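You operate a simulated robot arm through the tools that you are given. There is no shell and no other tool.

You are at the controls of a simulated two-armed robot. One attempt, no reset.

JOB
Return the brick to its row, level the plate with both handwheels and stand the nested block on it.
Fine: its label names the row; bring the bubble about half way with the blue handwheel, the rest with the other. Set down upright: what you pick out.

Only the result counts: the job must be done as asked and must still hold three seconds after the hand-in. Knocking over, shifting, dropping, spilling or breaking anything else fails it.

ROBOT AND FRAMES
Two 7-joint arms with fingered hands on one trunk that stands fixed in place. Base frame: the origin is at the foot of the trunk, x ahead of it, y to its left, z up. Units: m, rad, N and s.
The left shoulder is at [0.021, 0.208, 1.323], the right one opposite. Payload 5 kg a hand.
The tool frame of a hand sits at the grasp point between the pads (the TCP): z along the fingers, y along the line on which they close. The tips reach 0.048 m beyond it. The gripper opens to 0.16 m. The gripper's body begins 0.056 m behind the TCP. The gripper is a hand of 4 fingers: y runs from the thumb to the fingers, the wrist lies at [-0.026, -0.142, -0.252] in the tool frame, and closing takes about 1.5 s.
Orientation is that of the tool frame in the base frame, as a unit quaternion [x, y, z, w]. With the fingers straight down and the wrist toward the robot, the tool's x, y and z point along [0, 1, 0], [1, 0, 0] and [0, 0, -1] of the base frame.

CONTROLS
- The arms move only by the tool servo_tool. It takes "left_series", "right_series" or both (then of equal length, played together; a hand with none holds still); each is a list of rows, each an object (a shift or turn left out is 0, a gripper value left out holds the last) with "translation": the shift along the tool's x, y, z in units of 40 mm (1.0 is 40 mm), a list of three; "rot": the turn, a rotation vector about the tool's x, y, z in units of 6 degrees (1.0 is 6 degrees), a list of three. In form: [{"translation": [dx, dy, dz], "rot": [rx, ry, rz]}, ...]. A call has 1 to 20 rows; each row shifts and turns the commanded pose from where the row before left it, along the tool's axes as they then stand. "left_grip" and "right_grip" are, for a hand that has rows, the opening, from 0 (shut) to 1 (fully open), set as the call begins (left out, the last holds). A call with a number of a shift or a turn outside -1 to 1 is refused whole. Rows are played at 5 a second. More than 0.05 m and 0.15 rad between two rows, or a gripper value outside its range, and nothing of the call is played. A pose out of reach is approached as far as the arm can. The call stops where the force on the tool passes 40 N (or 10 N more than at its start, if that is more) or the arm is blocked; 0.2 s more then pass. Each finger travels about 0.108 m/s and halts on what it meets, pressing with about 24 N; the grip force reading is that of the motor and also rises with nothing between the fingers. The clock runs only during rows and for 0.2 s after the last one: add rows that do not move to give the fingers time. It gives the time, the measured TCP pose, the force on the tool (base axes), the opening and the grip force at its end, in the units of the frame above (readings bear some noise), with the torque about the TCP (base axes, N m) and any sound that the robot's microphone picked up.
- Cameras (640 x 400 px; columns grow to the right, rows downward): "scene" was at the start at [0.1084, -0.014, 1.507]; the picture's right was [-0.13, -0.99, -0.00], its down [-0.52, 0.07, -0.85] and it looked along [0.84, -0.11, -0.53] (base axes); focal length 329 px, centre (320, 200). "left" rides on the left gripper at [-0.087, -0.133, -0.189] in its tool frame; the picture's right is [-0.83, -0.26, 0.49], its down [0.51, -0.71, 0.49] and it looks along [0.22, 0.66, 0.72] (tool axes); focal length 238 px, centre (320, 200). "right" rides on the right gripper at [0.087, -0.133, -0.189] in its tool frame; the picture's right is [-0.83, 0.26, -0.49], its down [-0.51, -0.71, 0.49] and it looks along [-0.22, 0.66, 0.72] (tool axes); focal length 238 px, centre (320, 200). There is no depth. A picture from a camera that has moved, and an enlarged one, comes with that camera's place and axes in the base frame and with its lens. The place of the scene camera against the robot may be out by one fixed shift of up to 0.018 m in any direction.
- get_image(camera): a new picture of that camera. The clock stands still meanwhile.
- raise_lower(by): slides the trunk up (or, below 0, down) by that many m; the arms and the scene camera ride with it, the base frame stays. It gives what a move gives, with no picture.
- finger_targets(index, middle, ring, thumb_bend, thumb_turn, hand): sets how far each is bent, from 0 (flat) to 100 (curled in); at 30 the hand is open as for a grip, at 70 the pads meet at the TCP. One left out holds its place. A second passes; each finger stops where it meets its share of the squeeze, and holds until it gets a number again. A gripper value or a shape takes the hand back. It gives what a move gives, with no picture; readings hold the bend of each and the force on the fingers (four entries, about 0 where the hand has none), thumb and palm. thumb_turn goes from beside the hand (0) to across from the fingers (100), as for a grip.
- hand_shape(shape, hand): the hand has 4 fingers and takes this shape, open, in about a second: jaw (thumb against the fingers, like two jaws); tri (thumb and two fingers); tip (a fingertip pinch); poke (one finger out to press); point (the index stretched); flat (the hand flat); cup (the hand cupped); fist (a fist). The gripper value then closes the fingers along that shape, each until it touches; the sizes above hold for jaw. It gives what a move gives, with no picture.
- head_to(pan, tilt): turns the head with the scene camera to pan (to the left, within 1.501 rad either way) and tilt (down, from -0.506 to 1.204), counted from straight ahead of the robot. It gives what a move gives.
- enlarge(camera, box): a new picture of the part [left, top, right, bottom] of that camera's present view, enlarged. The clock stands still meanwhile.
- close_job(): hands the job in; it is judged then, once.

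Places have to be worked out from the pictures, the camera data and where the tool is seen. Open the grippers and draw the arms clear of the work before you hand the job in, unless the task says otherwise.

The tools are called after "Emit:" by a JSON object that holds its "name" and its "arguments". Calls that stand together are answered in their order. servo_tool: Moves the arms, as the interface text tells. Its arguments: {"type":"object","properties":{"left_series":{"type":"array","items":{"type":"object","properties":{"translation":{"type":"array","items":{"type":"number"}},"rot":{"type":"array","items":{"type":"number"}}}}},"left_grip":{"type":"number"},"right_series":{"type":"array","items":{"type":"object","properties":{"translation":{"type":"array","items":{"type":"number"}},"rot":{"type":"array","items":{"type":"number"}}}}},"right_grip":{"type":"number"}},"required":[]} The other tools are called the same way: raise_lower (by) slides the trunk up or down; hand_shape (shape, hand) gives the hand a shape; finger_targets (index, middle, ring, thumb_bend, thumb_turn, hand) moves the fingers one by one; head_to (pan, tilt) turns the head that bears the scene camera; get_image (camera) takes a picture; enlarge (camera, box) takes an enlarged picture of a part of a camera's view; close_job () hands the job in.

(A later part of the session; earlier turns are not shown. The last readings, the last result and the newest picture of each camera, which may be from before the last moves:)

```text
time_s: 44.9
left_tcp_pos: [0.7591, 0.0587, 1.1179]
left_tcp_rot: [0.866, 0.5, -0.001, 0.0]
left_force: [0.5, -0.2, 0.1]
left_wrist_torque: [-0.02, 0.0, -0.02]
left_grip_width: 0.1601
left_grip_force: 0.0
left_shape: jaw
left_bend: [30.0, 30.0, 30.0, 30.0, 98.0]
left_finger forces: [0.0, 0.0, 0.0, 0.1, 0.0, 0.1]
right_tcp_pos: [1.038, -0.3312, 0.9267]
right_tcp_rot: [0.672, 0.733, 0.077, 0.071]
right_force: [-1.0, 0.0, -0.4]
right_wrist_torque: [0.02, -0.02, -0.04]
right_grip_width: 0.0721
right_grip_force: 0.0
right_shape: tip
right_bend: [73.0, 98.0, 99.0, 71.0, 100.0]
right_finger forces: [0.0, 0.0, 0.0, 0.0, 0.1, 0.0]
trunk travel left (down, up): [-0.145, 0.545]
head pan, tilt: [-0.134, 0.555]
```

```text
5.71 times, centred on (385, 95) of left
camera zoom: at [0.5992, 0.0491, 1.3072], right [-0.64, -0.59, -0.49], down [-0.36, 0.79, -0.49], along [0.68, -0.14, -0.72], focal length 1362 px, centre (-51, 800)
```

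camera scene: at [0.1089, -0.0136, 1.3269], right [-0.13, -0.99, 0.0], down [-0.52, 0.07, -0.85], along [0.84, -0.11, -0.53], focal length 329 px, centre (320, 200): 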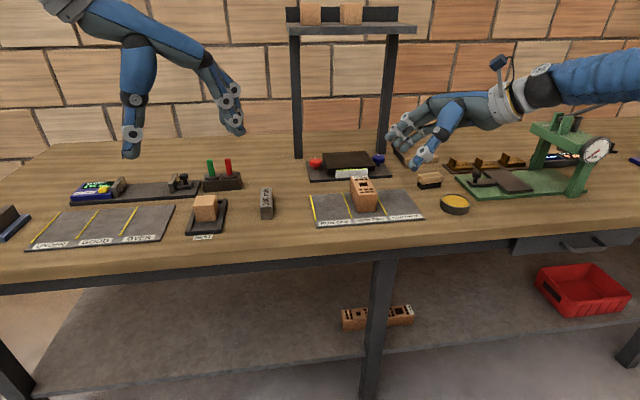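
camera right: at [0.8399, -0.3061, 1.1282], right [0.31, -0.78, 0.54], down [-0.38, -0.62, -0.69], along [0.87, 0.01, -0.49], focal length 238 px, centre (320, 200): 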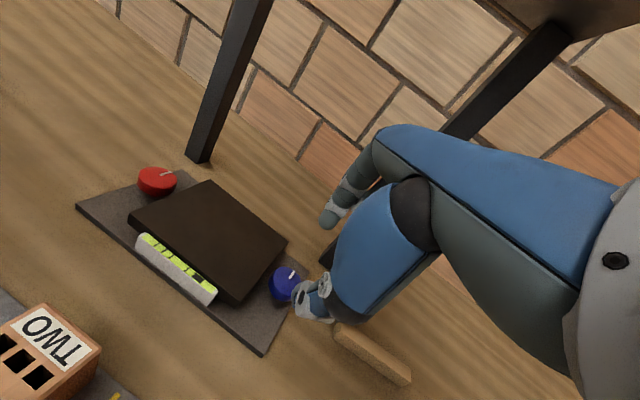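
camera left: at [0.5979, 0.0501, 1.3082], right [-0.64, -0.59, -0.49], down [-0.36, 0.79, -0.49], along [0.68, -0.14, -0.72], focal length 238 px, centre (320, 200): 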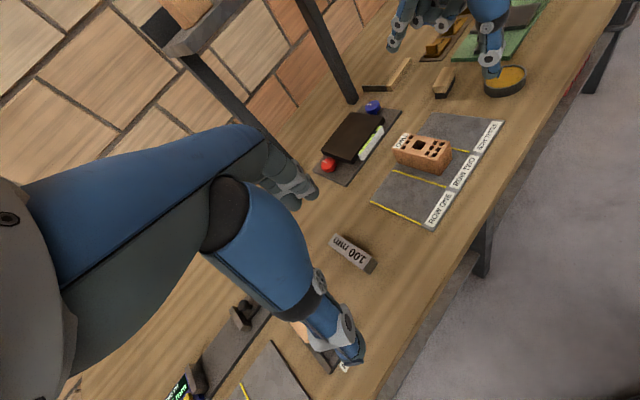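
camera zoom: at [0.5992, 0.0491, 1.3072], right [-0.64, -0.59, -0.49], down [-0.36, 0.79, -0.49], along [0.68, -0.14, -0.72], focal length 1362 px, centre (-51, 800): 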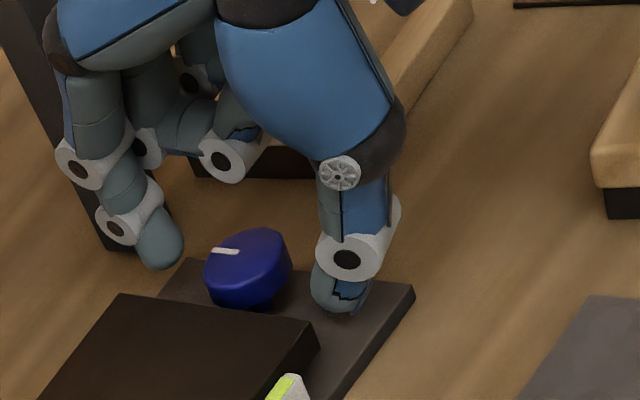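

No contact yet, and both tips are at rim height. I close the pinch on the blue wheel.

Emit:
{"name": "servo_tool", "arguments": {"right_series": [{"translation": [0, 0, 0]}, {"translation": [0, 0, 0]}, {"translation": [0, 0, 0]}, {"translation": [0, 0, 0]}, {"translation": [0, 0, 0]}], "right_grip": 0.1}}

Emit:
{"name": "enlarge", "arguments": {"camera": "left", "box": [350, 60, 420, 130]}}

Emit:
{"name": "enlarge", "arguments": {"camera": "right", "box": [240, 170, 360, 340]}}

Emit:
{"name": "enlarge", "arguments": {"camera": "scene", "box": [320, 130, 400, 190]}}

```text
time_s: 46.1
left_tcp_pos: [0.7592, 0.0587, 1.119]
left_tcp_rot: [0.866, 0.5, 0.0, 0.001]
left_force: [-0.8, 1.3, 0.3]
left_wrist_torque: [0.0, -0.01, 0.05]
left_grip_width: 0.1599
left_grip_force: 0.1
left_shape: jaw
left_bend: [30.0, 30.0, 30.0, 30.0, 98.0]
left_finger forces: [0.1, 0.0, 0.0, 0.0, 0.0, 0.1]
right_tcp_pos: [1.0379, -0.3302, 0.927]
right_tcp_rot: [0.672, 0.733, 0.077, 0.07]
right_force: [5.4, 0.6, 3.3]
right_wrist_torque: [0.09, -0.46, 0.03]
right_grip_width: 0.0303
right_grip_force: 24.2
right_shape: tip
right_bend: [72.0, 100.0, 100.0, 74.0, 100.0]
right_finger forces: [23.6, 0.0, 0.1, 0.0, 16.9, 0.0]
trunk travel left (down, up): [-0.145, 0.545]
head pan, tilt: [-0.134, 0.555]
```

```text
5.71 times, centred on (385, 95) of left
camera zoom: at [0.5992, 0.0493, 1.3072], right [-0.64, -0.59, -0.49], down [-0.36, 0.79, -0.49], along [0.68, -0.14, -0.72], focal length 1362 px, centre (-51, 800)
```

zoom: 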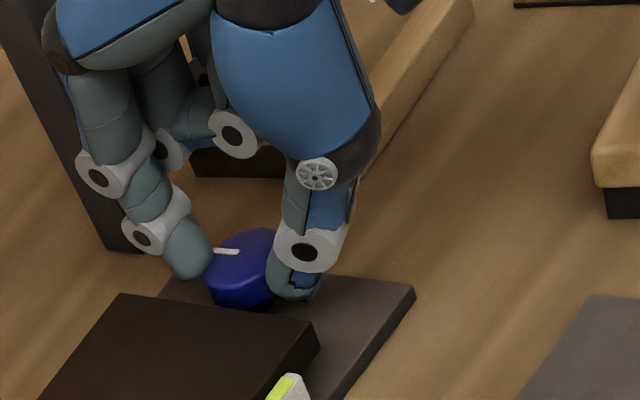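

```text
2.35 times, centred on (300, 255) of right
camera zoom: at [0.8622, -0.26, 1.0854], right [0.22, -0.82, 0.53], down [-0.55, -0.56, -0.63], along [0.81, -0.15, -0.57], focal length 561 px, centre (367, 71)
```

zoom: 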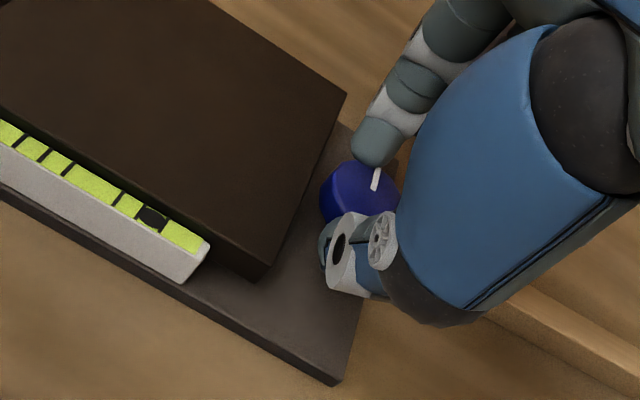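

```text
6.67 times, centred on (360, 160) of scene
camera zoom: at [0.1085, -0.0136, 1.327], right [-0.13, -0.99, 0.0], down [-0.52, 0.07, -0.85], along [0.84, -0.11, -0.53], focal length 2196 px, centre (53, 467)
```

zoom: 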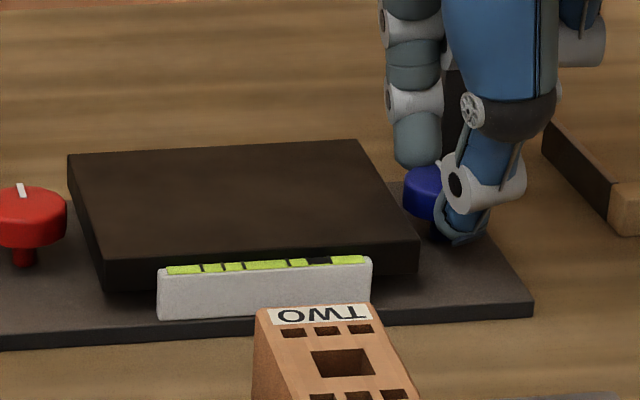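

The pinch is firm on the rim (24 N / 17 N). I turn clockwise 18° about the wheel's axis as a trial, then read the bubble.

Emit:
{"name": "servo_tool", "arguments": {"right_series": [{"translation": [0.042, 0.02, 0.004], "rot": [0, -0.208, 0.978]}, {"translation": [0.042, 0.02, 0.004], "rot": [0, -0.208, 0.978]}, {"translation": [0.042, 0.02, 0.004], "rot": [0, -0.208, 0.978]}, {"translation": [0, 0, 0]}]}}

Emit:
{"name": "enlarge", "arguments": {"camera": "scene", "box": [330, 160, 374, 186]}}

Emit:
{"name": "enlarge", "arguments": {"camera": "left", "box": [340, 70, 410, 160]}}

```text
time_s: 47.1
left_tcp_pos: [0.759, 0.0579, 1.1187]
left_tcp_rot: [0.866, 0.5, 0.0, 0.0]
left_force: [-0.3, 0.1, 1.0]
left_wrist_torque: [-0.01, 0.0, 0.04]
left_grip_width: 0.1597
left_grip_force: 0.1
left_shape: jaw
left_bend: [30.0, 30.0, 30.0, 30.0, 98.0]
left_finger forces: [0.1, 0.1, 0.0, 0.0, 0.0, 0.1]
right_tcp_pos: [1.04, -0.3264, 0.927]
right_tcp_rot: [0.78, 0.618, 0.065, 0.082]
right_force: [3.5, -1.9, 5.7]
right_wrist_torque: [-0.1, -0.45, 0.02]
right_grip_width: 0.0303
right_grip_force: 24.0
right_shape: tip
right_bend: [72.0, 100.0, 100.0, 74.0, 100.0]
right_finger forces: [23.9, 0.0, 0.1, 0.1, 17.8, 0.0]
trunk travel left (down, up): [-0.145, 0.545]
head pan, tilt: [-0.134, 0.555]
```

```text
14.55 times, centred on (352, 173) of scene
camera zoom: at [0.1081, -0.0139, 1.327], right [-0.13, -0.99, 0.0], down [-0.52, 0.07, -0.85], along [0.84, -0.11, -0.53], focal length 4791 px, centre (-146, 593)
```

zoom: 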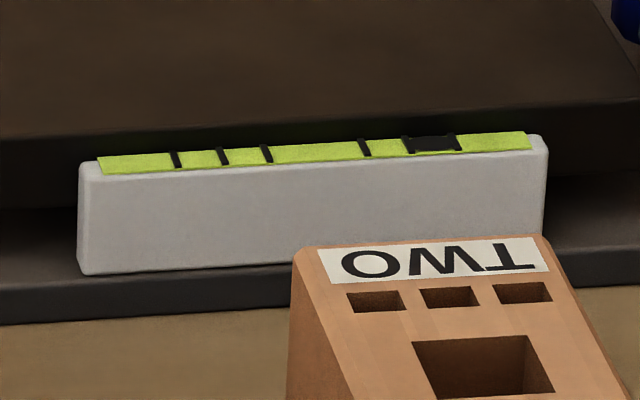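

```text
4.44 times, centred on (375, 115) of left
camera zoom: at [0.5988, 0.0488, 1.3073], right [-0.64, -0.59, -0.49], down [-0.36, 0.79, -0.49], along [0.68, -0.14, -0.72], focal length 1059 px, centre (76, 578)
```

zoom: 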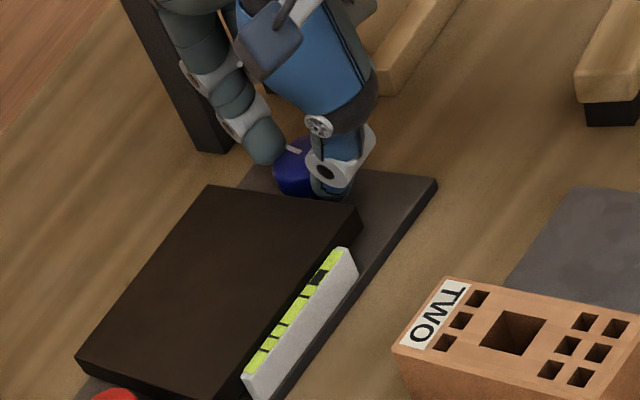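

The wheel mark has turned; the bubble has barely changed. I continue the clockwise turn by another 15°.

Emit:
{"name": "servo_tool", "arguments": {"right_series": [{"translation": [0.042, 0.02, 0.004], "rot": [0, -0.208, 0.978]}, {"translation": [0.042, 0.02, 0.004], "rot": [0, -0.208, 0.978]}, {"translation": [0.021, 0.01, 0.002], "rot": [0, -0.104, 0.489]}, {"translation": [0, 0, 0]}, {"translation": [0, 0, 0]}]}}

Emit:
{"name": "enlarge", "arguments": {"camera": "scene", "box": [330, 160, 374, 186]}}

Emit:
{"name": "enlarge", "arguments": {"camera": "left", "box": [360, 80, 410, 130]}}

```text
time_s: 48.3
left_tcp_pos: [0.7588, 0.0586, 1.1195]
left_tcp_rot: [0.866, 0.5, 0.001, -0.001]
left_force: [-0.1, -0.3, 0.3]
left_wrist_torque: [0.0, 0.02, 0.01]
left_grip_width: 0.1597
left_grip_force: 0.0
left_shape: jaw
left_bend: [30.0, 30.0, 30.0, 30.0, 98.0]
left_finger forces: [0.0, 0.0, 0.1, 0.0, 0.1, 0.0]
right_tcp_pos: [1.0432, -0.3227, 0.9279]
right_tcp_rot: [0.853, 0.511, 0.054, 0.089]
right_force: [-2.0, -3.5, 8.5]
right_wrist_torque: [-0.14, -0.22, 0.27]
right_grip_width: 0.0303
right_grip_force: 24.2
right_shape: tip
right_bend: [72.0, 100.0, 100.0, 74.0, 100.0]
right_finger forces: [24.6, 0.0, 0.0, 0.0, 30.9, 0.0]
trunk travel left (down, up): [-0.145, 0.545]
head pan, tilt: [-0.134, 0.555]
```

```text
14.55 times, centred on (352, 173) of scene
camera zoom: at [0.1074, -0.0137, 1.3271], right [-0.13, -0.99, 0.0], down [-0.52, 0.07, -0.85], along [0.84, -0.11, -0.53], focal length 4791 px, centre (-146, 593)
```

zoom: 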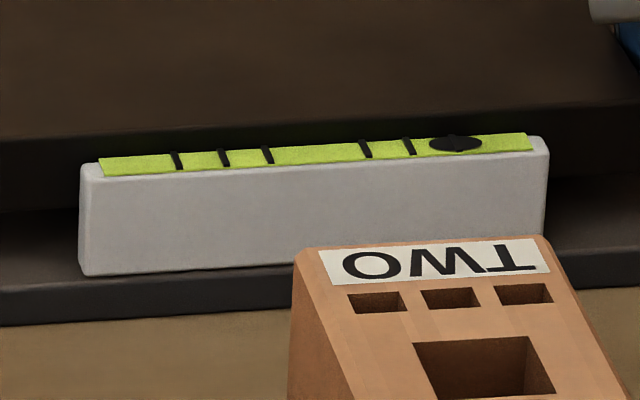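

```text
8.00 times, centred on (385, 105) of left
camera zoom: at [0.5982, 0.0492, 1.3077], right [-0.64, -0.59, -0.49], down [-0.36, 0.79, -0.49], along [0.68, -0.14, -0.72], focal length 1907 px, centre (-200, 960)
```

zoom: 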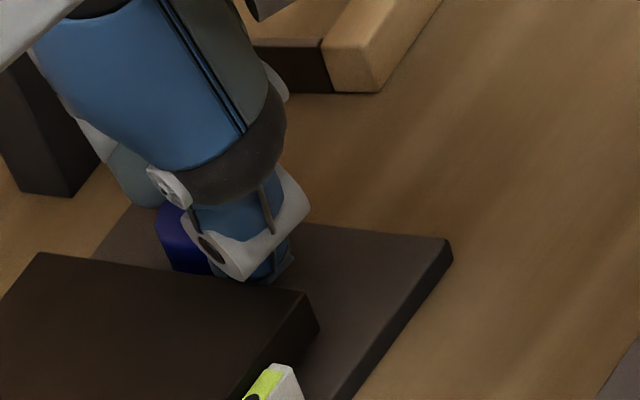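

Clockwise moved the bubble to the right (+141 px), so the needed direction is counter-clockwise. I turn back counter-clockwise 33° and re-read.

Emit:
{"name": "servo_tool", "arguments": {"right_series": [{"translation": [-0.042, -0.02, -0.004], "rot": [0, 0.208, -0.978]}, {"translation": [-0.042, -0.02, -0.004], "rot": [0, 0.208, -0.978]}, {"translation": [-0.042, -0.02, -0.004], "rot": [0, 0.208, -0.978]}, {"translation": [-0.042, -0.02, -0.004], "rot": [0, 0.208, -0.978]}, {"translation": [-0.042, -0.02, -0.004], "rot": [0, 0.208, -0.978]}, {"translation": [0, 0, 0]}]}}

Emit:
{"name": "enlarge", "arguments": {"camera": "scene", "box": [330, 160, 374, 186]}}

Emit:
{"name": "enlarge", "arguments": {"camera": "left", "box": [360, 80, 410, 130]}}

```text
time_s: 49.7
left_tcp_pos: [0.7592, 0.059, 1.1195]
left_tcp_rot: [0.866, 0.5, 0.0, -0.001]
left_force: [-0.2, -0.1, -0.1]
left_wrist_torque: [-0.01, -0.01, 0.02]
left_grip_width: 0.1598
left_grip_force: 0.0
left_shape: jaw
left_bend: [30.0, 30.0, 30.0, 30.0, 98.0]
left_finger forces: [0.1, 0.0, 0.0, 0.0, 0.1, 0.0]
right_tcp_pos: [1.0382, -0.329, 0.9275]
right_tcp_rot: [0.69, 0.716, 0.076, 0.073]
right_force: [7.4, -1.4, 11.3]
right_wrist_torque: [0.04, -0.65, 0.05]
right_grip_width: 0.0302
right_grip_force: 23.6
right_shape: tip
right_bend: [72.0, 100.0, 100.0, 74.0, 100.0]
right_finger forces: [27.9, 0.0, 0.0, 0.0, 17.7, 0.0]
trunk travel left (down, up): [-0.145, 0.545]
head pan, tilt: [-0.134, 0.555]
```

```text
14.55 times, centred on (352, 173) of scene
camera zoom: at [0.1081, -0.0134, 1.327], right [-0.13, -0.99, 0.0], down [-0.52, 0.07, -0.85], along [0.84, -0.11, -0.53], focal length 4791 px, centre (-146, 593)
```

zoom: 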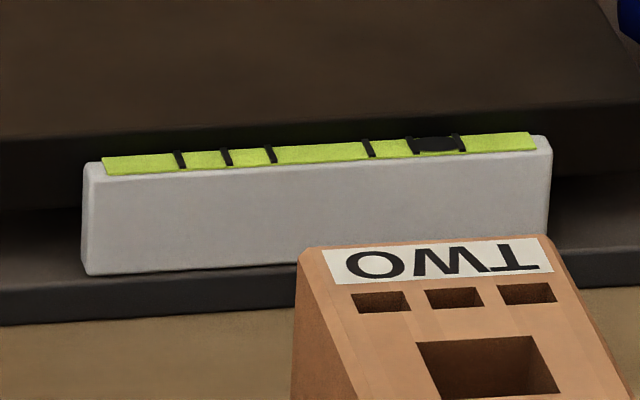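

```text
8.00 times, centred on (385, 105) of left
camera zoom: at [0.5988, 0.0498, 1.3074], right [-0.64, -0.59, -0.49], down [-0.36, 0.79, -0.49], along [0.68, -0.14, -0.72], focal length 1907 px, centre (-200, 960)
```

zoom: 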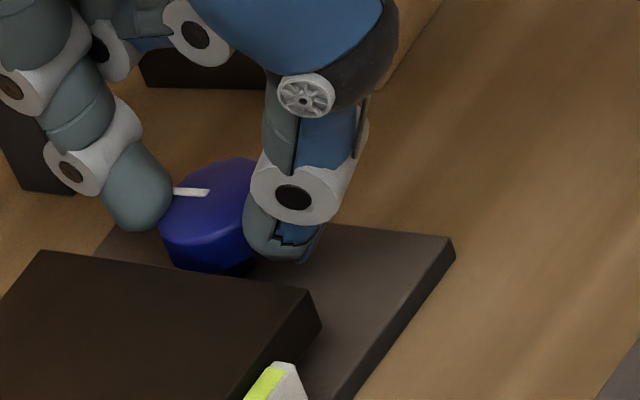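

Bubble is back at +119. To see whether it lags behind the wheel, I wait about 2 s without moving and re-read.

Emit:
{"name": "servo_tool", "arguments": {"right_series": [{"translation": [0, 0, 0]}, {"translation": [0, 0, 0]}, {"translation": [0, 0, 0]}, {"translation": [0, 0, 0]}, {"translation": [0, 0, 0]}, {"translation": [0, 0, 0]}, {"translation": [0, 0, 0]}, {"translation": [0, 0, 0]}, {"translation": [0, 0, 0]}, {"translation": [0, 0, 0]}]}}

Emit:
{"name": "enlarge", "arguments": {"camera": "scene", "box": [330, 160, 374, 186]}}

```text
time_s: 51.9
left_tcp_pos: [0.758, 0.0576, 1.1197]
left_tcp_rot: [0.866, 0.5, 0.0, 0.0]
left_force: [-0.4, 0.7, 0.9]
left_wrist_torque: [-0.05, -0.03, 0.0]
left_grip_width: 0.1601
left_grip_force: 0.0
left_shape: jaw
left_bend: [30.0, 30.0, 30.0, 30.0, 98.0]
left_finger forces: [0.0, 0.0, 0.0, 0.0, 0.0, 0.0]
right_tcp_pos: [1.0375, -0.3292, 0.9278]
right_tcp_rot: [0.691, 0.715, 0.076, 0.074]
right_force: [8.6, 3.5, 13.0]
right_wrist_torque: [0.16, -0.85, 0.08]
right_grip_width: 0.0306
right_grip_force: 24.5
right_shape: tip
right_bend: [72.0, 100.0, 100.0, 75.0, 100.0]
right_finger forces: [31.6, 0.1, 0.1, 0.0, 17.0, 0.0]
trunk travel left (down, up): [-0.145, 0.545]
head pan, tilt: [-0.134, 0.555]
```

```text
14.55 times, centred on (352, 173) of scene
camera zoom: at [0.1078, -0.0132, 1.3271], right [-0.13, -0.99, 0.0], down [-0.52, 0.07, -0.85], along [0.84, -0.11, -0.53], focal length 4791 px, centre (-146, 593)
```

zoom: 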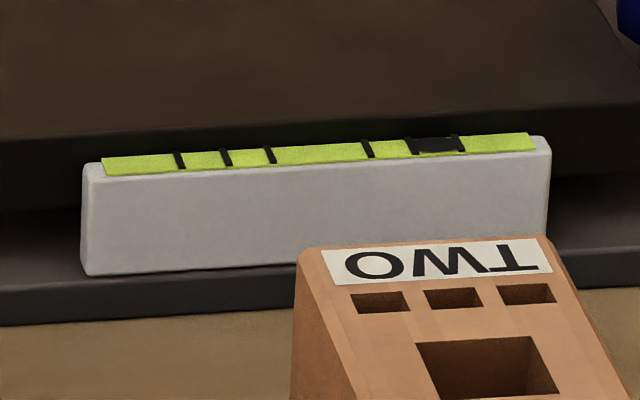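

No lag. I continue counter-clockwise by about 9° more within reach and read again to get the rate.

Emit:
{"name": "servo_tool", "arguments": {"right_series": [{"translation": [-0.031, -0.015, -0.003], "rot": [0, 0.156, -0.733]}, {"translation": [-0.031, -0.015, -0.003], "rot": [0, 0.156, -0.733]}, {"translation": [0, 0, 0]}, {"translation": [0, 0, 0]}]}}

Emit:
{"name": "enlarge", "arguments": {"camera": "scene", "box": [330, 160, 374, 186]}}

Emit:
{"name": "enlarge", "arguments": {"camera": "left", "box": [360, 80, 410, 130]}}

```text
time_s: 52.9
left_tcp_pos: [0.7584, 0.0589, 1.1178]
left_tcp_rot: [0.866, 0.5, 0.0, 0.0]
left_force: [-0.2, 0.2, 0.4]
left_wrist_torque: [0.03, 0.01, 0.01]
left_grip_width: 0.1598
left_grip_force: 0.2
left_shape: jaw
left_bend: [30.0, 30.0, 30.0, 30.0, 98.0]
left_finger forces: [0.0, 0.0, 0.0, 0.0, 0.1, 0.1]
right_tcp_pos: [1.0367, -0.3318, 0.9267]
right_tcp_rot: [0.632, 0.767, 0.081, 0.067]
right_force: [10.0, 4.2, 11.8]
right_wrist_torque: [0.29, -0.92, 0.11]
right_grip_width: 0.0307
right_grip_force: 23.9
right_shape: tip
right_bend: [72.0, 100.0, 100.0, 75.0, 100.0]
right_finger forces: [31.5, 0.1, 0.0, 0.1, 15.1, 0.0]
trunk travel left (down, up): [-0.145, 0.545]
head pan, tilt: [-0.134, 0.555]
```

```text
14.55 times, centred on (352, 173) of scene
camera zoom: at [0.1082, -0.0131, 1.327], right [-0.13, -0.99, 0.0], down [-0.52, 0.07, -0.85], along [0.84, -0.11, -0.53], focal length 4791 px, centre (-146, 593)
```

zoom: 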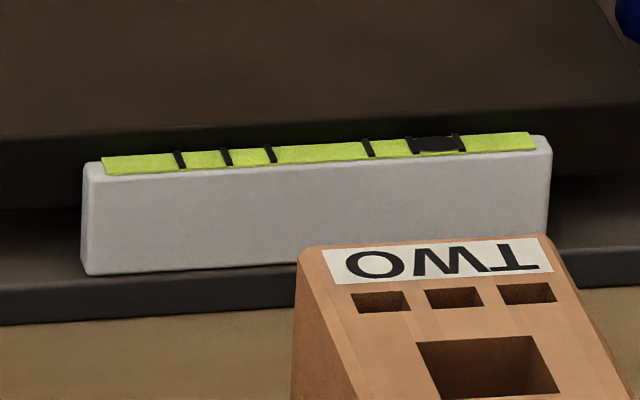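

```text
8.00 times, centred on (385, 105) of left
camera zoom: at [0.5989, 0.0498, 1.3073], right [-0.64, -0.59, -0.49], down [-0.36, 0.79, -0.49], along [0.68, -0.14, -0.72], focal length 1907 px, centre (-200, 960)
```

zoom: 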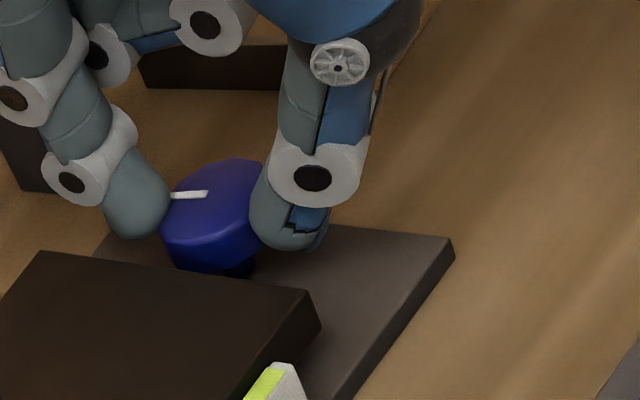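

Wheel mark turned ~9° more counter-clockwise with no bubble change yet, so the rate is small (the +22 px was probably thumb contact with the plate). I'll regrasp: open, lift 20 mm, swing back 30°, lower.

Emit:
{"name": "servo_tool", "arguments": {"right_series": [{"translation": [0, 0, 0]}, {"translation": [0, 0, 0]}, {"translation": [0, 0, 0]}, {"translation": [0, 0.104, -0.489]}, {"translation": [0.042, 0.02, 0.004], "rot": [0, -0.208, 0.978]}, {"translation": [0.042, 0.02, 0.004], "rot": [0, -0.208, 0.978]}, {"translation": [0.042, 0.02, 0.004], "rot": [0, -0.208, 0.978]}, {"translation": [0.042, 0.02, 0.004], "rot": [0, -0.208, 0.978]}, {"translation": [0.042, 0.02, 0.004], "rot": [0, -0.208, 0.978]}, {"translation": [0, 0, 0]}], "right_grip": 0.4}}

Emit:
{"name": "enlarge", "arguments": {"camera": "scene", "box": [330, 140, 400, 186]}}

Emit:
{"name": "enlarge", "arguments": {"camera": "left", "box": [350, 70, 410, 130]}}

Emit:
{"name": "enlarge", "arguments": {"camera": "right", "box": [240, 170, 360, 340]}}

```text
time_s: 55.1
left_tcp_pos: [0.7578, 0.0569, 1.1185]
left_tcp_rot: [0.866, 0.5, 0.0, 0.001]
left_force: [0.5, 0.6, -0.4]
left_wrist_torque: [0.03, -0.03, 0.02]
left_grip_width: 0.1597
left_grip_force: 0.0
left_shape: jaw
left_bend: [30.0, 30.0, 30.0, 30.0, 98.0]
left_finger forces: [0.0, 0.0, 0.1, 0.0, 0.0, 0.1]
right_tcp_pos: [1.0399, -0.3259, 0.9463]
right_tcp_rot: [0.811, 0.575, 0.06, 0.085]
right_force: [-0.2, -1.1, 0.0]
right_wrist_torque: [-0.01, -0.01, 0.06]
right_grip_width: 0.064
right_grip_force: 0.0
right_shape: tip
right_bend: [73.0, 98.0, 99.0, 72.0, 100.0]
right_finger forces: [0.0, 0.0, 0.0, 0.0, 0.9, 0.0]
trunk travel left (down, up): [-0.145, 0.545]
head pan, tilt: [-0.134, 0.555]
```

```text
8.70 times, centred on (365, 163) of scene
camera zoom: at [0.1084, -0.0141, 1.327], right [-0.13, -0.99, 0.0], down [-0.52, 0.07, -0.85], along [0.84, -0.11, -0.53], focal length 2864 px, centre (-71, 522)
```

zoom: 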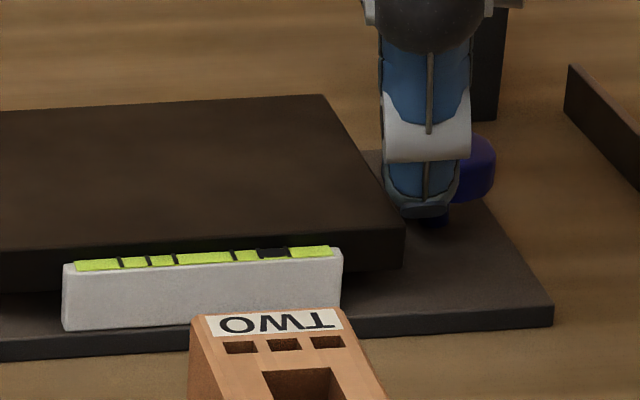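

```text
6.67 times, centred on (380, 100) of left
camera zoom: at [0.599, 0.0486, 1.3072], right [-0.64, -0.59, -0.49], down [-0.36, 0.79, -0.49], along [0.68, -0.14, -0.72], focal length 1589 px, centre (-80, 867)
```

zoom: 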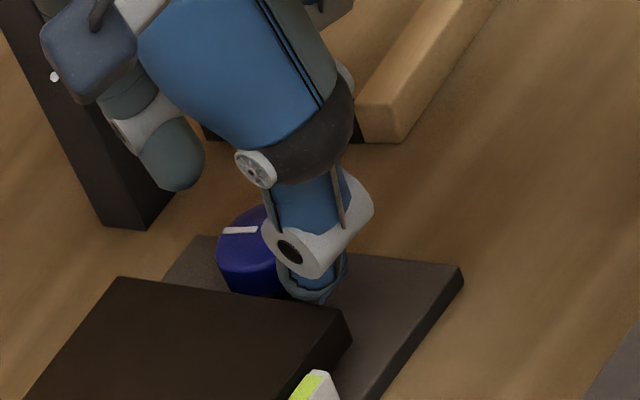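

```text
2.35 times, centred on (300, 255) of right
camera zoom: at [0.9092, -0.1886, 1.1041], right [-0.13, -0.84, 0.53], down [-0.72, -0.28, -0.63], along [0.68, -0.47, -0.57], focal length 561 px, centre (367, 71)
```

zoom: 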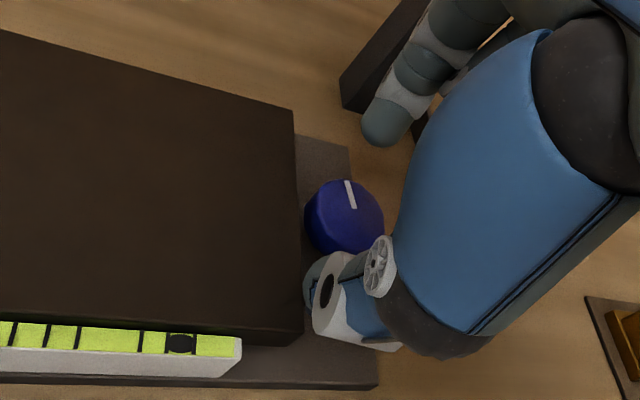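

Hand is above the wheel at about −19° yaw; thumb is close to the plate edge, so I swing 6° forward, lower onto the rim again and grip, then turn counter-clockwise 30°.

Emit:
{"name": "servo_tool", "arguments": {"right_series": [{"translation": [-0.042, -0.02, -0.004], "rot": [0, 0.208, -0.978]}, {"translation": [0, -0.05, 0.245]}, {"translation": [0, -0.052, 0.24]}, {"translation": [0, 0, 0]}]}}

Emit:
{"name": "servo_tool", "arguments": {"right_series": [{"translation": [0, 0, 0]}, {"translation": [0, 0, 0]}, {"translation": [0, 0, 0]}, {"translation": [0, 0, 0]}, {"translation": [-0.042, -0.02, -0.004], "rot": [0, 0.208, -0.978]}, {"translation": [-0.042, -0.02, -0.004], "rot": [0, 0.208, -0.978]}, {"translation": [-0.042, -0.02, -0.004], "rot": [0, 0.208, -0.978]}, {"translation": [-0.042, -0.02, -0.004], "rot": [0, 0.208, -0.978]}, {"translation": [-0.042, -0.02, -0.004], "rot": [0, 0.208, -0.978]}, {"translation": [0, 0, 0]}], "right_grip": 0.1}}

Emit:
{"name": "enlarge", "arguments": {"camera": "scene", "box": [330, 160, 374, 186]}}

Emit:
{"name": "enlarge", "arguments": {"camera": "left", "box": [360, 80, 410, 130]}}

```text
time_s: 56.1
left_tcp_pos: [0.7594, 0.0589, 1.12]
left_tcp_rot: [0.866, 0.5, 0.0, 0.0]
left_force: [-0.3, 0.5, 1.0]
left_wrist_torque: [0.01, 0.02, 0.0]
left_grip_width: 0.1598
left_grip_force: 0.1
left_shape: jaw
left_bend: [30.0, 30.0, 30.0, 30.0, 98.0]
left_finger forces: [0.0, 0.0, 0.0, 0.1, 0.0, 0.1]
right_tcp_pos: [1.0391, -0.3255, 0.9258]
right_tcp_rot: [0.779, 0.618, 0.066, 0.082]
right_force: [-0.4, -2.6, 0.7]
right_wrist_torque: [-0.1, 0.06, 0.09]
right_grip_width: 0.0635
right_grip_force: 0.0
right_shape: tip
right_bend: [73.0, 98.0, 99.0, 73.0, 100.0]
right_finger forces: [0.0, 0.0, 0.1, 0.0, 2.3, 0.1]
trunk travel left (down, up): [-0.145, 0.545]
head pan, tilt: [-0.134, 0.555]
```

```text
time_s: 58.3
left_tcp_pos: [0.7594, 0.0588, 1.1181]
left_tcp_rot: [0.866, 0.5, 0.0, 0.0]
left_force: [0.4, 0.4, -0.4]
left_wrist_torque: [-0.02, 0.02, -0.02]
left_grip_width: 0.1598
left_grip_force: 0.1
left_shape: jaw
left_bend: [30.0, 30.0, 30.0, 30.0, 98.0]
left_finger forces: [0.0, 0.1, 0.0, 0.1, 0.0, 0.0]
right_tcp_pos: [1.0352, -0.3314, 0.9278]
right_tcp_rot: [0.591, 0.8, 0.084, 0.062]
right_force: [8.4, 6.4, 10.0]
right_wrist_torque: [0.42, -0.74, 0.11]
right_grip_width: 0.0234
right_grip_force: 23.6
right_shape: tip
right_bend: [71.0, 100.0, 100.0, 73.0, 100.0]
right_finger forces: [32.5, 0.0, 0.0, 0.0, 18.5, 0.0]
trunk travel left (down, up): [-0.145, 0.545]
head pan, tilt: [-0.134, 0.555]
```

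```text
14.55 times, centred on (352, 173) of scene
camera zoom: at [0.1082, -0.013, 1.327], right [-0.13, -0.99, 0.0], down [-0.52, 0.07, -0.85], along [0.84, -0.11, -0.53], focal length 4791 px, centre (-146, 593)
```

zoom: 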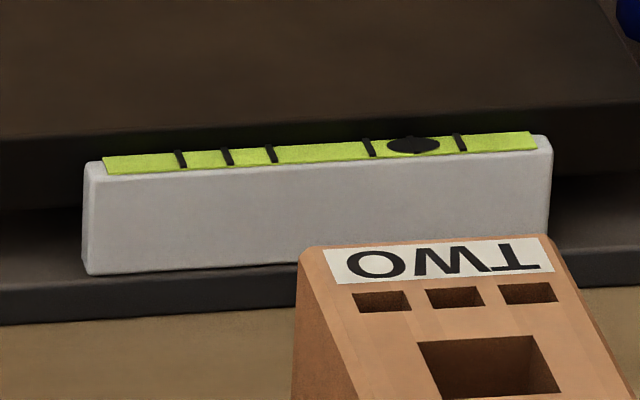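

```text
8.00 times, centred on (385, 105) of left
camera zoom: at [0.599, 0.05, 1.3072], right [-0.64, -0.59, -0.49], down [-0.36, 0.79, -0.49], along [0.68, -0.14, -0.72], focal length 1907 px, centre (-200, 960)
```

zoom: 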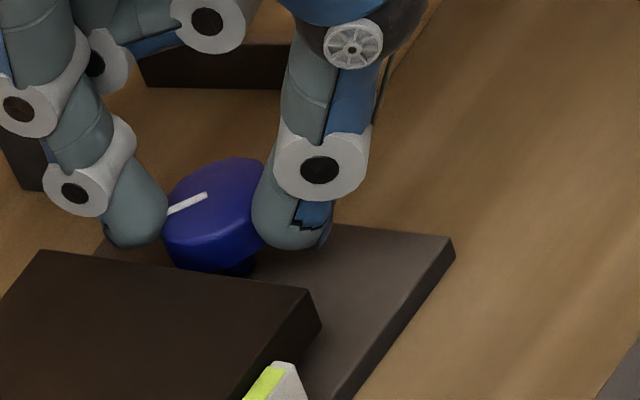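

CCW works: bubble went from +118 to +94 (it seems to move in ≈23.5 px steps). I repeat the stroke on the blue wheel: open, lift, swing back 30°, lower, then grip and turn counter-clockwise again.

Emit:
{"name": "servo_tool", "arguments": {"right_series": [{"translation": [0, 0, 0]}, {"translation": [0, 0, 0]}, {"translation": [0, 0, 0]}, {"translation": [0, 0.104, -0.489]}, {"translation": [0.042, 0.02, 0.004], "rot": [0, -0.208, 0.978]}, {"translation": [0.042, 0.02, 0.004], "rot": [0, -0.208, 0.978]}, {"translation": [0.042, 0.02, 0.004], "rot": [0, -0.208, 0.978]}, {"translation": [0.042, 0.02, 0.004], "rot": [0, -0.208, 0.978]}, {"translation": [0.042, 0.02, 0.004], "rot": [0, -0.208, 0.978]}, {"translation": [-0.03, 0.067, 0]}, {"translation": [0, -0.05, 0.245]}, {"translation": [0, -0.052, 0.24]}, {"translation": [0, 0, 0]}], "right_grip": 0.38}}

Emit:
{"name": "enlarge", "arguments": {"camera": "scene", "box": [330, 160, 374, 186]}}

Emit:
{"name": "enlarge", "arguments": {"camera": "left", "box": [360, 80, 410, 130]}}

```text
time_s: 61.1
left_tcp_pos: [0.7592, 0.0575, 1.1186]
left_tcp_rot: [0.866, 0.5, 0.001, 0.0]
left_force: [0.3, 0.7, -0.4]
left_wrist_torque: [-0.04, 0.02, 0.01]
left_grip_width: 0.1597
left_grip_force: 0.1
left_shape: jaw
left_bend: [30.0, 30.0, 30.0, 30.0, 98.0]
left_finger forces: [0.1, 0.1, 0.1, 0.1, 0.0, 0.0]
right_tcp_pos: [1.0414, -0.3269, 0.9261]
right_tcp_rot: [0.779, 0.618, 0.065, 0.082]
right_force: [0.2, -0.1, 0.0]
right_wrist_torque: [-0.02, 0.03, 0.06]
right_grip_width: 0.0609
right_grip_force: 0.1
right_shape: tip
right_bend: [73.0, 98.0, 99.0, 73.0, 100.0]
right_finger forces: [0.0, 0.0, 0.0, 0.0, 1.0, 0.0]
trunk travel left (down, up): [-0.145, 0.545]
head pan, tilt: [-0.134, 0.555]
```

```text
14.55 times, centred on (352, 173) of scene
camera zoom: at [0.1084, -0.0137, 1.327], right [-0.13, -0.99, 0.0], down [-0.52, 0.07, -0.85], along [0.84, -0.11, -0.53], focal length 4791 px, centre (-146, 593)
```

zoom: 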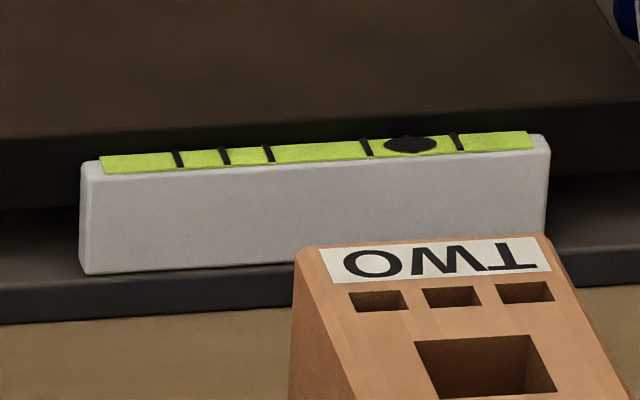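

```text
8.00 times, centred on (385, 105) of left
camera zoom: at [0.5991, 0.0492, 1.3072], right [-0.64, -0.59, -0.49], down [-0.36, 0.79, -0.49], along [0.68, -0.14, -0.72], focal length 1907 px, centre (-200, 960)
```

zoom: 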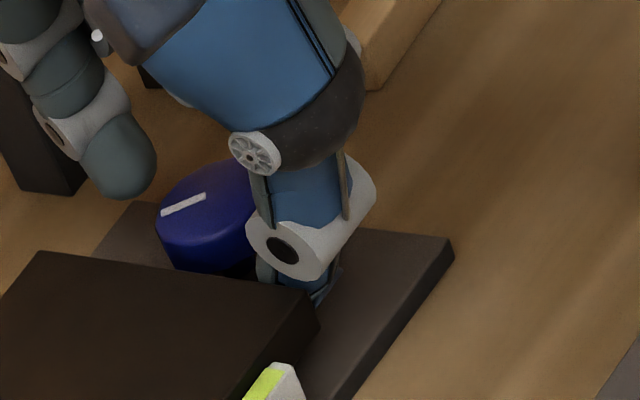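

Bubble stayed at +94. Now grip and turn counter-clockwise 33°.

Emit:
{"name": "servo_tool", "arguments": {"right_series": [{"translation": [0, 0, 0]}, {"translation": [0, 0, 0]}, {"translation": [0, 0, 0]}, {"translation": [0, 0, 0]}, {"translation": [-0.042, -0.02, -0.004], "rot": [0, 0.208, -0.978]}, {"translation": [-0.042, -0.02, -0.004], "rot": [0, 0.208, -0.978]}, {"translation": [-0.042, -0.02, -0.004], "rot": [0, 0.208, -0.978]}, {"translation": [-0.042, -0.02, -0.004], "rot": [0, 0.208, -0.978]}, {"translation": [-0.042, -0.02, -0.004], "rot": [0, 0.208, -0.978]}, {"translation": [0, 0, 0]}], "right_grip": 0.1}}

Emit:
{"name": "enlarge", "arguments": {"camera": "scene", "box": [330, 160, 374, 186]}}

Emit:
{"name": "enlarge", "arguments": {"camera": "left", "box": [360, 80, 410, 130]}}

```text
time_s: 63.3
left_tcp_pos: [0.7593, 0.0575, 1.1187]
left_tcp_rot: [0.866, 0.5, -0.001, 0.0]
left_force: [-0.7, 0.6, 0.5]
left_wrist_torque: [0.03, 0.02, 0.02]
left_grip_width: 0.1597
left_grip_force: 0.0
left_shape: jaw
left_bend: [30.0, 30.0, 30.0, 30.0, 98.0]
left_finger forces: [0.0, 0.0, 0.0, 0.1, 0.0, 0.0]
right_tcp_pos: [1.0367, -0.3331, 0.9279]
right_tcp_rot: [0.591, 0.8, 0.085, 0.061]
right_force: [9.7, 9.7, 1.2]
right_wrist_torque: [0.49, -0.68, 0.1]
right_grip_width: 0.0291
right_grip_force: 24.2
right_shape: tip
right_bend: [72.0, 100.0, 100.0, 74.0, 100.0]
right_finger forces: [28.6, 0.0, 0.1, 0.1, 15.4, 0.0]
trunk travel left (down, up): [-0.145, 0.545]
head pan, tilt: [-0.134, 0.555]
```

```text
14.55 times, centred on (352, 173) of scene
camera zoom: at [0.1091, -0.013, 1.3269], right [-0.13, -0.99, 0.0], down [-0.52, 0.07, -0.85], along [0.84, -0.11, -0.53], focal length 4791 px, centre (-146, 593)
```

zoom: 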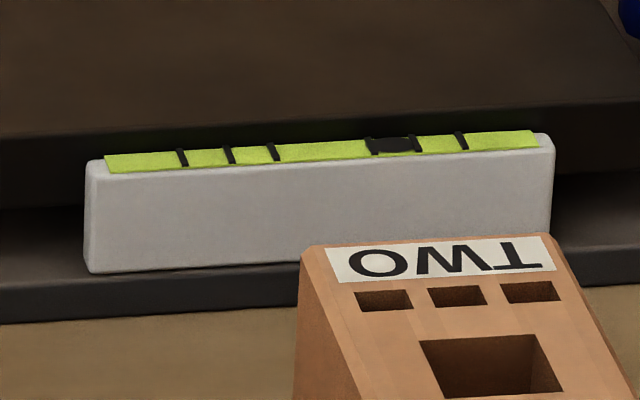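

```text
8.00 times, centred on (385, 105) of left
camera zoom: at [0.5998, 0.0501, 1.3068], right [-0.64, -0.59, -0.49], down [-0.36, 0.79, -0.49], along [0.68, -0.14, -0.72], focal length 1907 px, centre (-200, 960)
```

zoom: 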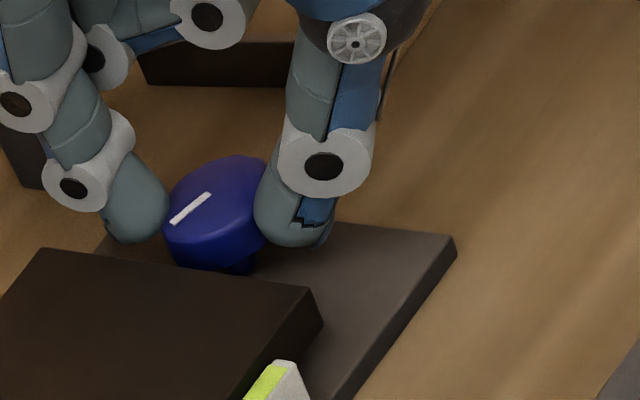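

Bubble now at +72. I turn a further 8° counter-clockwise to see whether it moves continuously toward the half-way value (+59).

Emit:
{"name": "servo_tool", "arguments": {"right_series": [{"translation": [-0.028, -0.013, -0.003], "rot": [0, 0.139, -0.652]}, {"translation": [-0.028, -0.013, -0.003], "rot": [0, 0.139, -0.652]}, {"translation": [0, 0, 0]}, {"translation": [0, 0, 0]}]}}

Emit:
{"name": "enlarge", "arguments": {"camera": "scene", "box": [330, 160, 374, 186]}}

Emit:
{"name": "enlarge", "arguments": {"camera": "left", "box": [360, 80, 410, 130]}}

```text
time_s: 64.3
left_tcp_pos: [0.7595, 0.0591, 1.117]
left_tcp_rot: [0.866, 0.5, -0.001, 0.001]
left_force: [0.3, -0.3, -0.3]
left_wrist_torque: [0.0, 0.01, 0.0]
left_grip_width: 0.1602
left_grip_force: 0.1
left_shape: jaw
left_bend: [30.0, 30.0, 30.0, 30.0, 98.0]
left_finger forces: [0.1, 0.0, 0.0, 0.0, 0.0, 0.1]
right_tcp_pos: [1.032, -0.336, 0.9272]
right_tcp_rot: [0.536, 0.838, 0.088, 0.056]
right_force: [16.5, 8.0, 5.3]
right_wrist_torque: [0.45, -1.0, 0.1]
right_grip_width: 0.029
right_grip_force: 24.1
right_shape: tip
right_bend: [72.0, 100.0, 100.0, 75.0, 100.0]
right_finger forces: [30.1, 0.1, 0.0, 0.1, 11.3, 0.1]
right hand out of reach, approached as far as the arm can: row 2
trunk travel left (down, up): [-0.145, 0.545]
head pan, tilt: [-0.134, 0.555]
```

```text
14.55 times, centred on (352, 173) of scene
camera zoom: at [0.1092, -0.0131, 1.327], right [-0.13, -0.99, 0.0], down [-0.52, 0.07, -0.85], along [0.84, -0.11, -0.53], focal length 4791 px, centre (-146, 593)
```

zoom: 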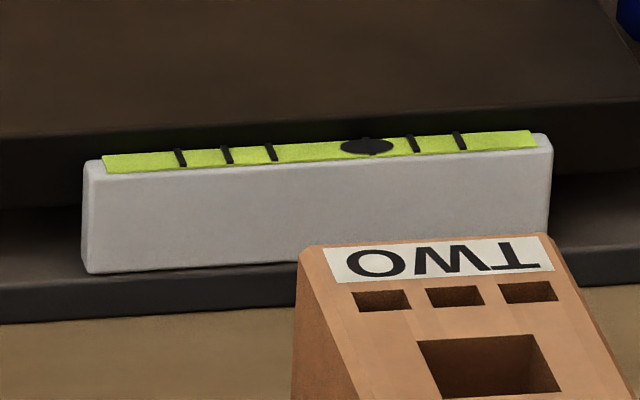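

```text
8.00 times, centred on (385, 105) of left
camera zoom: at [0.5999, 0.0498, 1.3068], right [-0.64, -0.59, -0.49], down [-0.36, 0.79, -0.49], along [0.68, -0.14, -0.72], focal length 1907 px, centre (-200, 960)
```

zoom: 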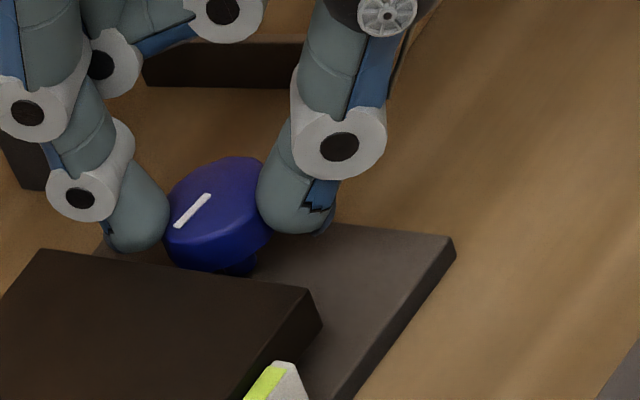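

Bubble is at +48, i.e. just past half way (wheel turned ≈56°, true value near +59). Blue is done; I release it, lift clear and check the reading holds.

Emit:
{"name": "servo_tool", "arguments": {"right_series": [{"translation": [0, 0, 0]}, {"translation": [0, 0, 0]}, {"translation": [0, 0, 0]}, {"translation": [0, 0.104, -0.489]}, {"translation": [0, 0.208, -0.978]}, {"translation": [0, 0, 0]}], "right_grip": 0.42}}

Emit:
{"name": "enlarge", "arguments": {"camera": "scene", "box": [330, 160, 374, 186]}}

Emit:
{"name": "enlarge", "arguments": {"camera": "left", "box": [310, 70, 410, 180]}}

```text
time_s: 65.7
left_tcp_pos: [0.759, 0.0571, 1.1198]
left_tcp_rot: [0.866, 0.5, -0.001, 0.0]
left_force: [0.7, -0.7, 0.6]
left_wrist_torque: [0.07, 0.03, -0.02]
left_grip_width: 0.1598
left_grip_force: 0.0
left_shape: jaw
left_bend: [30.0, 30.0, 30.0, 30.0, 98.0]
left_finger forces: [0.0, 0.0, 0.0, 0.0, 0.0, 0.1]
right_tcp_pos: [1.0305, -0.3366, 0.9859]
right_tcp_rot: [0.535, 0.839, 0.088, 0.055]
right_force: [1.1, -1.0, -0.5]
right_wrist_torque: [0.11, -0.01, 0.02]
right_grip_width: 0.067
right_grip_force: 0.1
right_shape: tip
right_bend: [73.0, 98.0, 99.0, 72.0, 100.0]
right_finger forces: [0.1, 0.0, 0.1, 0.0, 0.0, 0.0]
trunk travel left (down, up): [-0.145, 0.545]
head pan, tilt: [-0.134, 0.555]
```

```text
14.55 times, centred on (352, 173) of scene
camera zoom: at [0.1088, -0.0144, 1.3269], right [-0.13, -0.99, 0.0], down [-0.52, 0.07, -0.85], along [0.84, -0.11, -0.53], focal length 4791 px, centre (-146, 593)
```

zoom: 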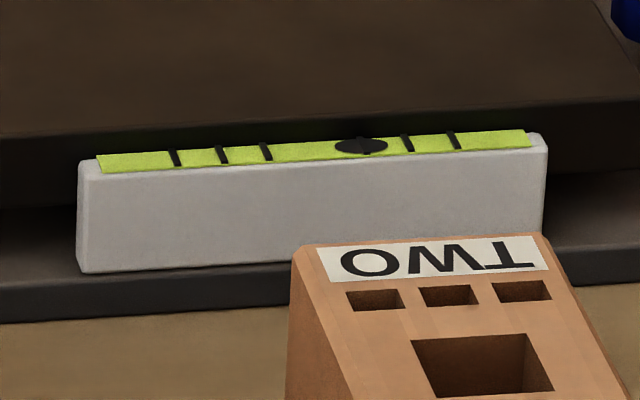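

```text
3.64 times, centred on (360, 125) of left
camera zoom: at [0.5994, 0.0483, 1.307], right [-0.64, -0.59, -0.49], down [-0.36, 0.79, -0.49], along [0.68, -0.14, -0.72], focal length 867 px, centre (174, 473)
```

zoom: 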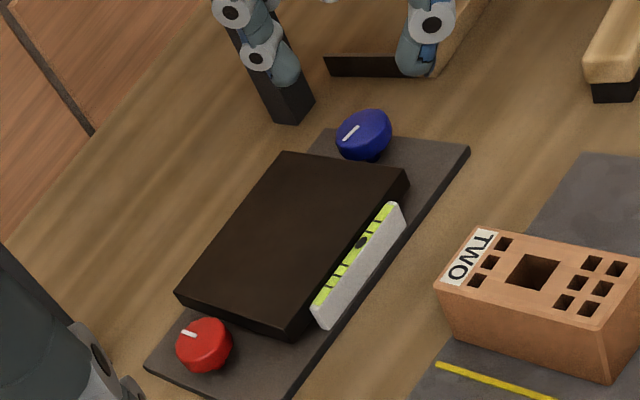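

Reading holds at +48. I now carry the open pinch over to the red wheel at the same height, yawing to +18°.

Emit:
{"name": "servo_tool", "arguments": {"right_series": [{"rot": [0, -0.118, 0.554]}, {"rot": [0, -0.118, 0.554]}, {"translation": [0.995, 0.34, 0.072]}, {"translation": [0.995, 0.34, 0.072]}, {"translation": [0.995, 0.34, 0.072]}, {"translation": [0.995, 0.34, 0.072]}, {"translation": [0.995, 0.34, 0.072]}, {"translation": [0, 0, 0]}, {"translation": [0, 0, 0]}]}}

Emit:
{"name": "enlarge", "arguments": {"camera": "right", "box": [240, 170, 360, 340]}}

Emit:
{"name": "enlarge", "arguments": {"camera": "left", "box": [300, 90, 400, 190]}}

Emit:
{"name": "enlarge", "arguments": {"camera": "scene", "box": [290, 110, 390, 190]}}

```text
time_s: 67.7
left_tcp_pos: [0.7593, 0.0586, 1.1189]
left_tcp_rot: [0.866, 0.5, 0.001, 0.001]
left_force: [-0.6, -0.1, 1.3]
left_wrist_torque: [-0.02, -0.06, -0.02]
left_grip_width: 0.1598
left_grip_force: 0.1
left_shape: jaw
left_bend: [30.0, 30.0, 30.0, 30.0, 98.0]
left_finger forces: [0.1, 0.0, 0.0, 0.1, 0.0, 0.0]
right_tcp_pos: [1.0493, -0.1288, 0.989]
right_tcp_rot: [0.583, 0.806, 0.085, 0.062]
right_force: [0.4, 0.7, 0.3]
right_wrist_torque: [-0.08, -0.01, -0.04]
right_grip_width: 0.0671
right_grip_force: 0.0
right_shape: tip
right_bend: [73.0, 98.0, 99.0, 72.0, 100.0]
right_finger forces: [0.0, 0.0, 0.0, 0.1, 0.0, 0.0]
right hand out of reach, approached as far as the arm can: row 1, 2, 3, 4, 7
trunk travel left (down, up): [-0.145, 0.545]
head pan, tilt: [-0.134, 0.555]
```

```text
2.35 times, centred on (300, 255) of right
camera zoom: at [0.8625, -0.0996, 1.1472], right [0.4, -0.75, 0.53], down [-0.4, -0.67, -0.63], along [0.82, 0.04, -0.57], focal length 561 px, centre (367, 71)
```

zoom: 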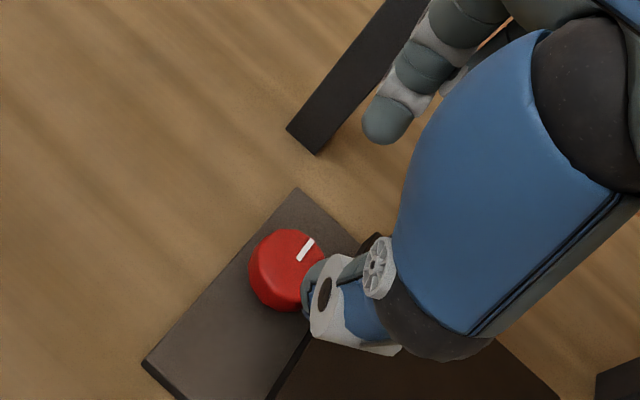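

```text
4.00 times, centred on (350, 140) of left
camera zoom: at [0.5987, 0.05, 1.3074], right [-0.64, -0.59, -0.49], down [-0.36, 0.79, -0.49], along [0.68, -0.14, -0.72], focal length 953 px, centre (200, 440)
```

zoom: 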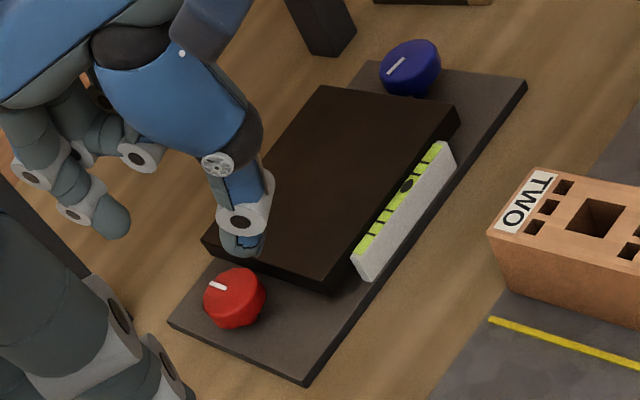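

```text
5.00 times, centred on (340, 150) of scene
camera zoom: at [0.108, -0.0132, 1.327], right [-0.13, -0.99, 0.0], down [-0.52, 0.07, -0.85], along [0.84, -0.11, -0.53], focal length 1647 px, centre (220, 450)
```

zoom: 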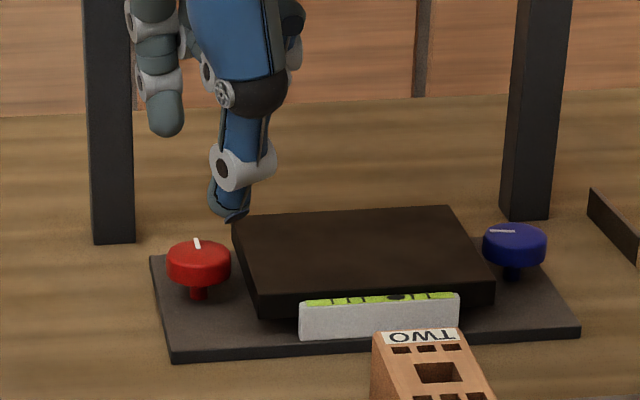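

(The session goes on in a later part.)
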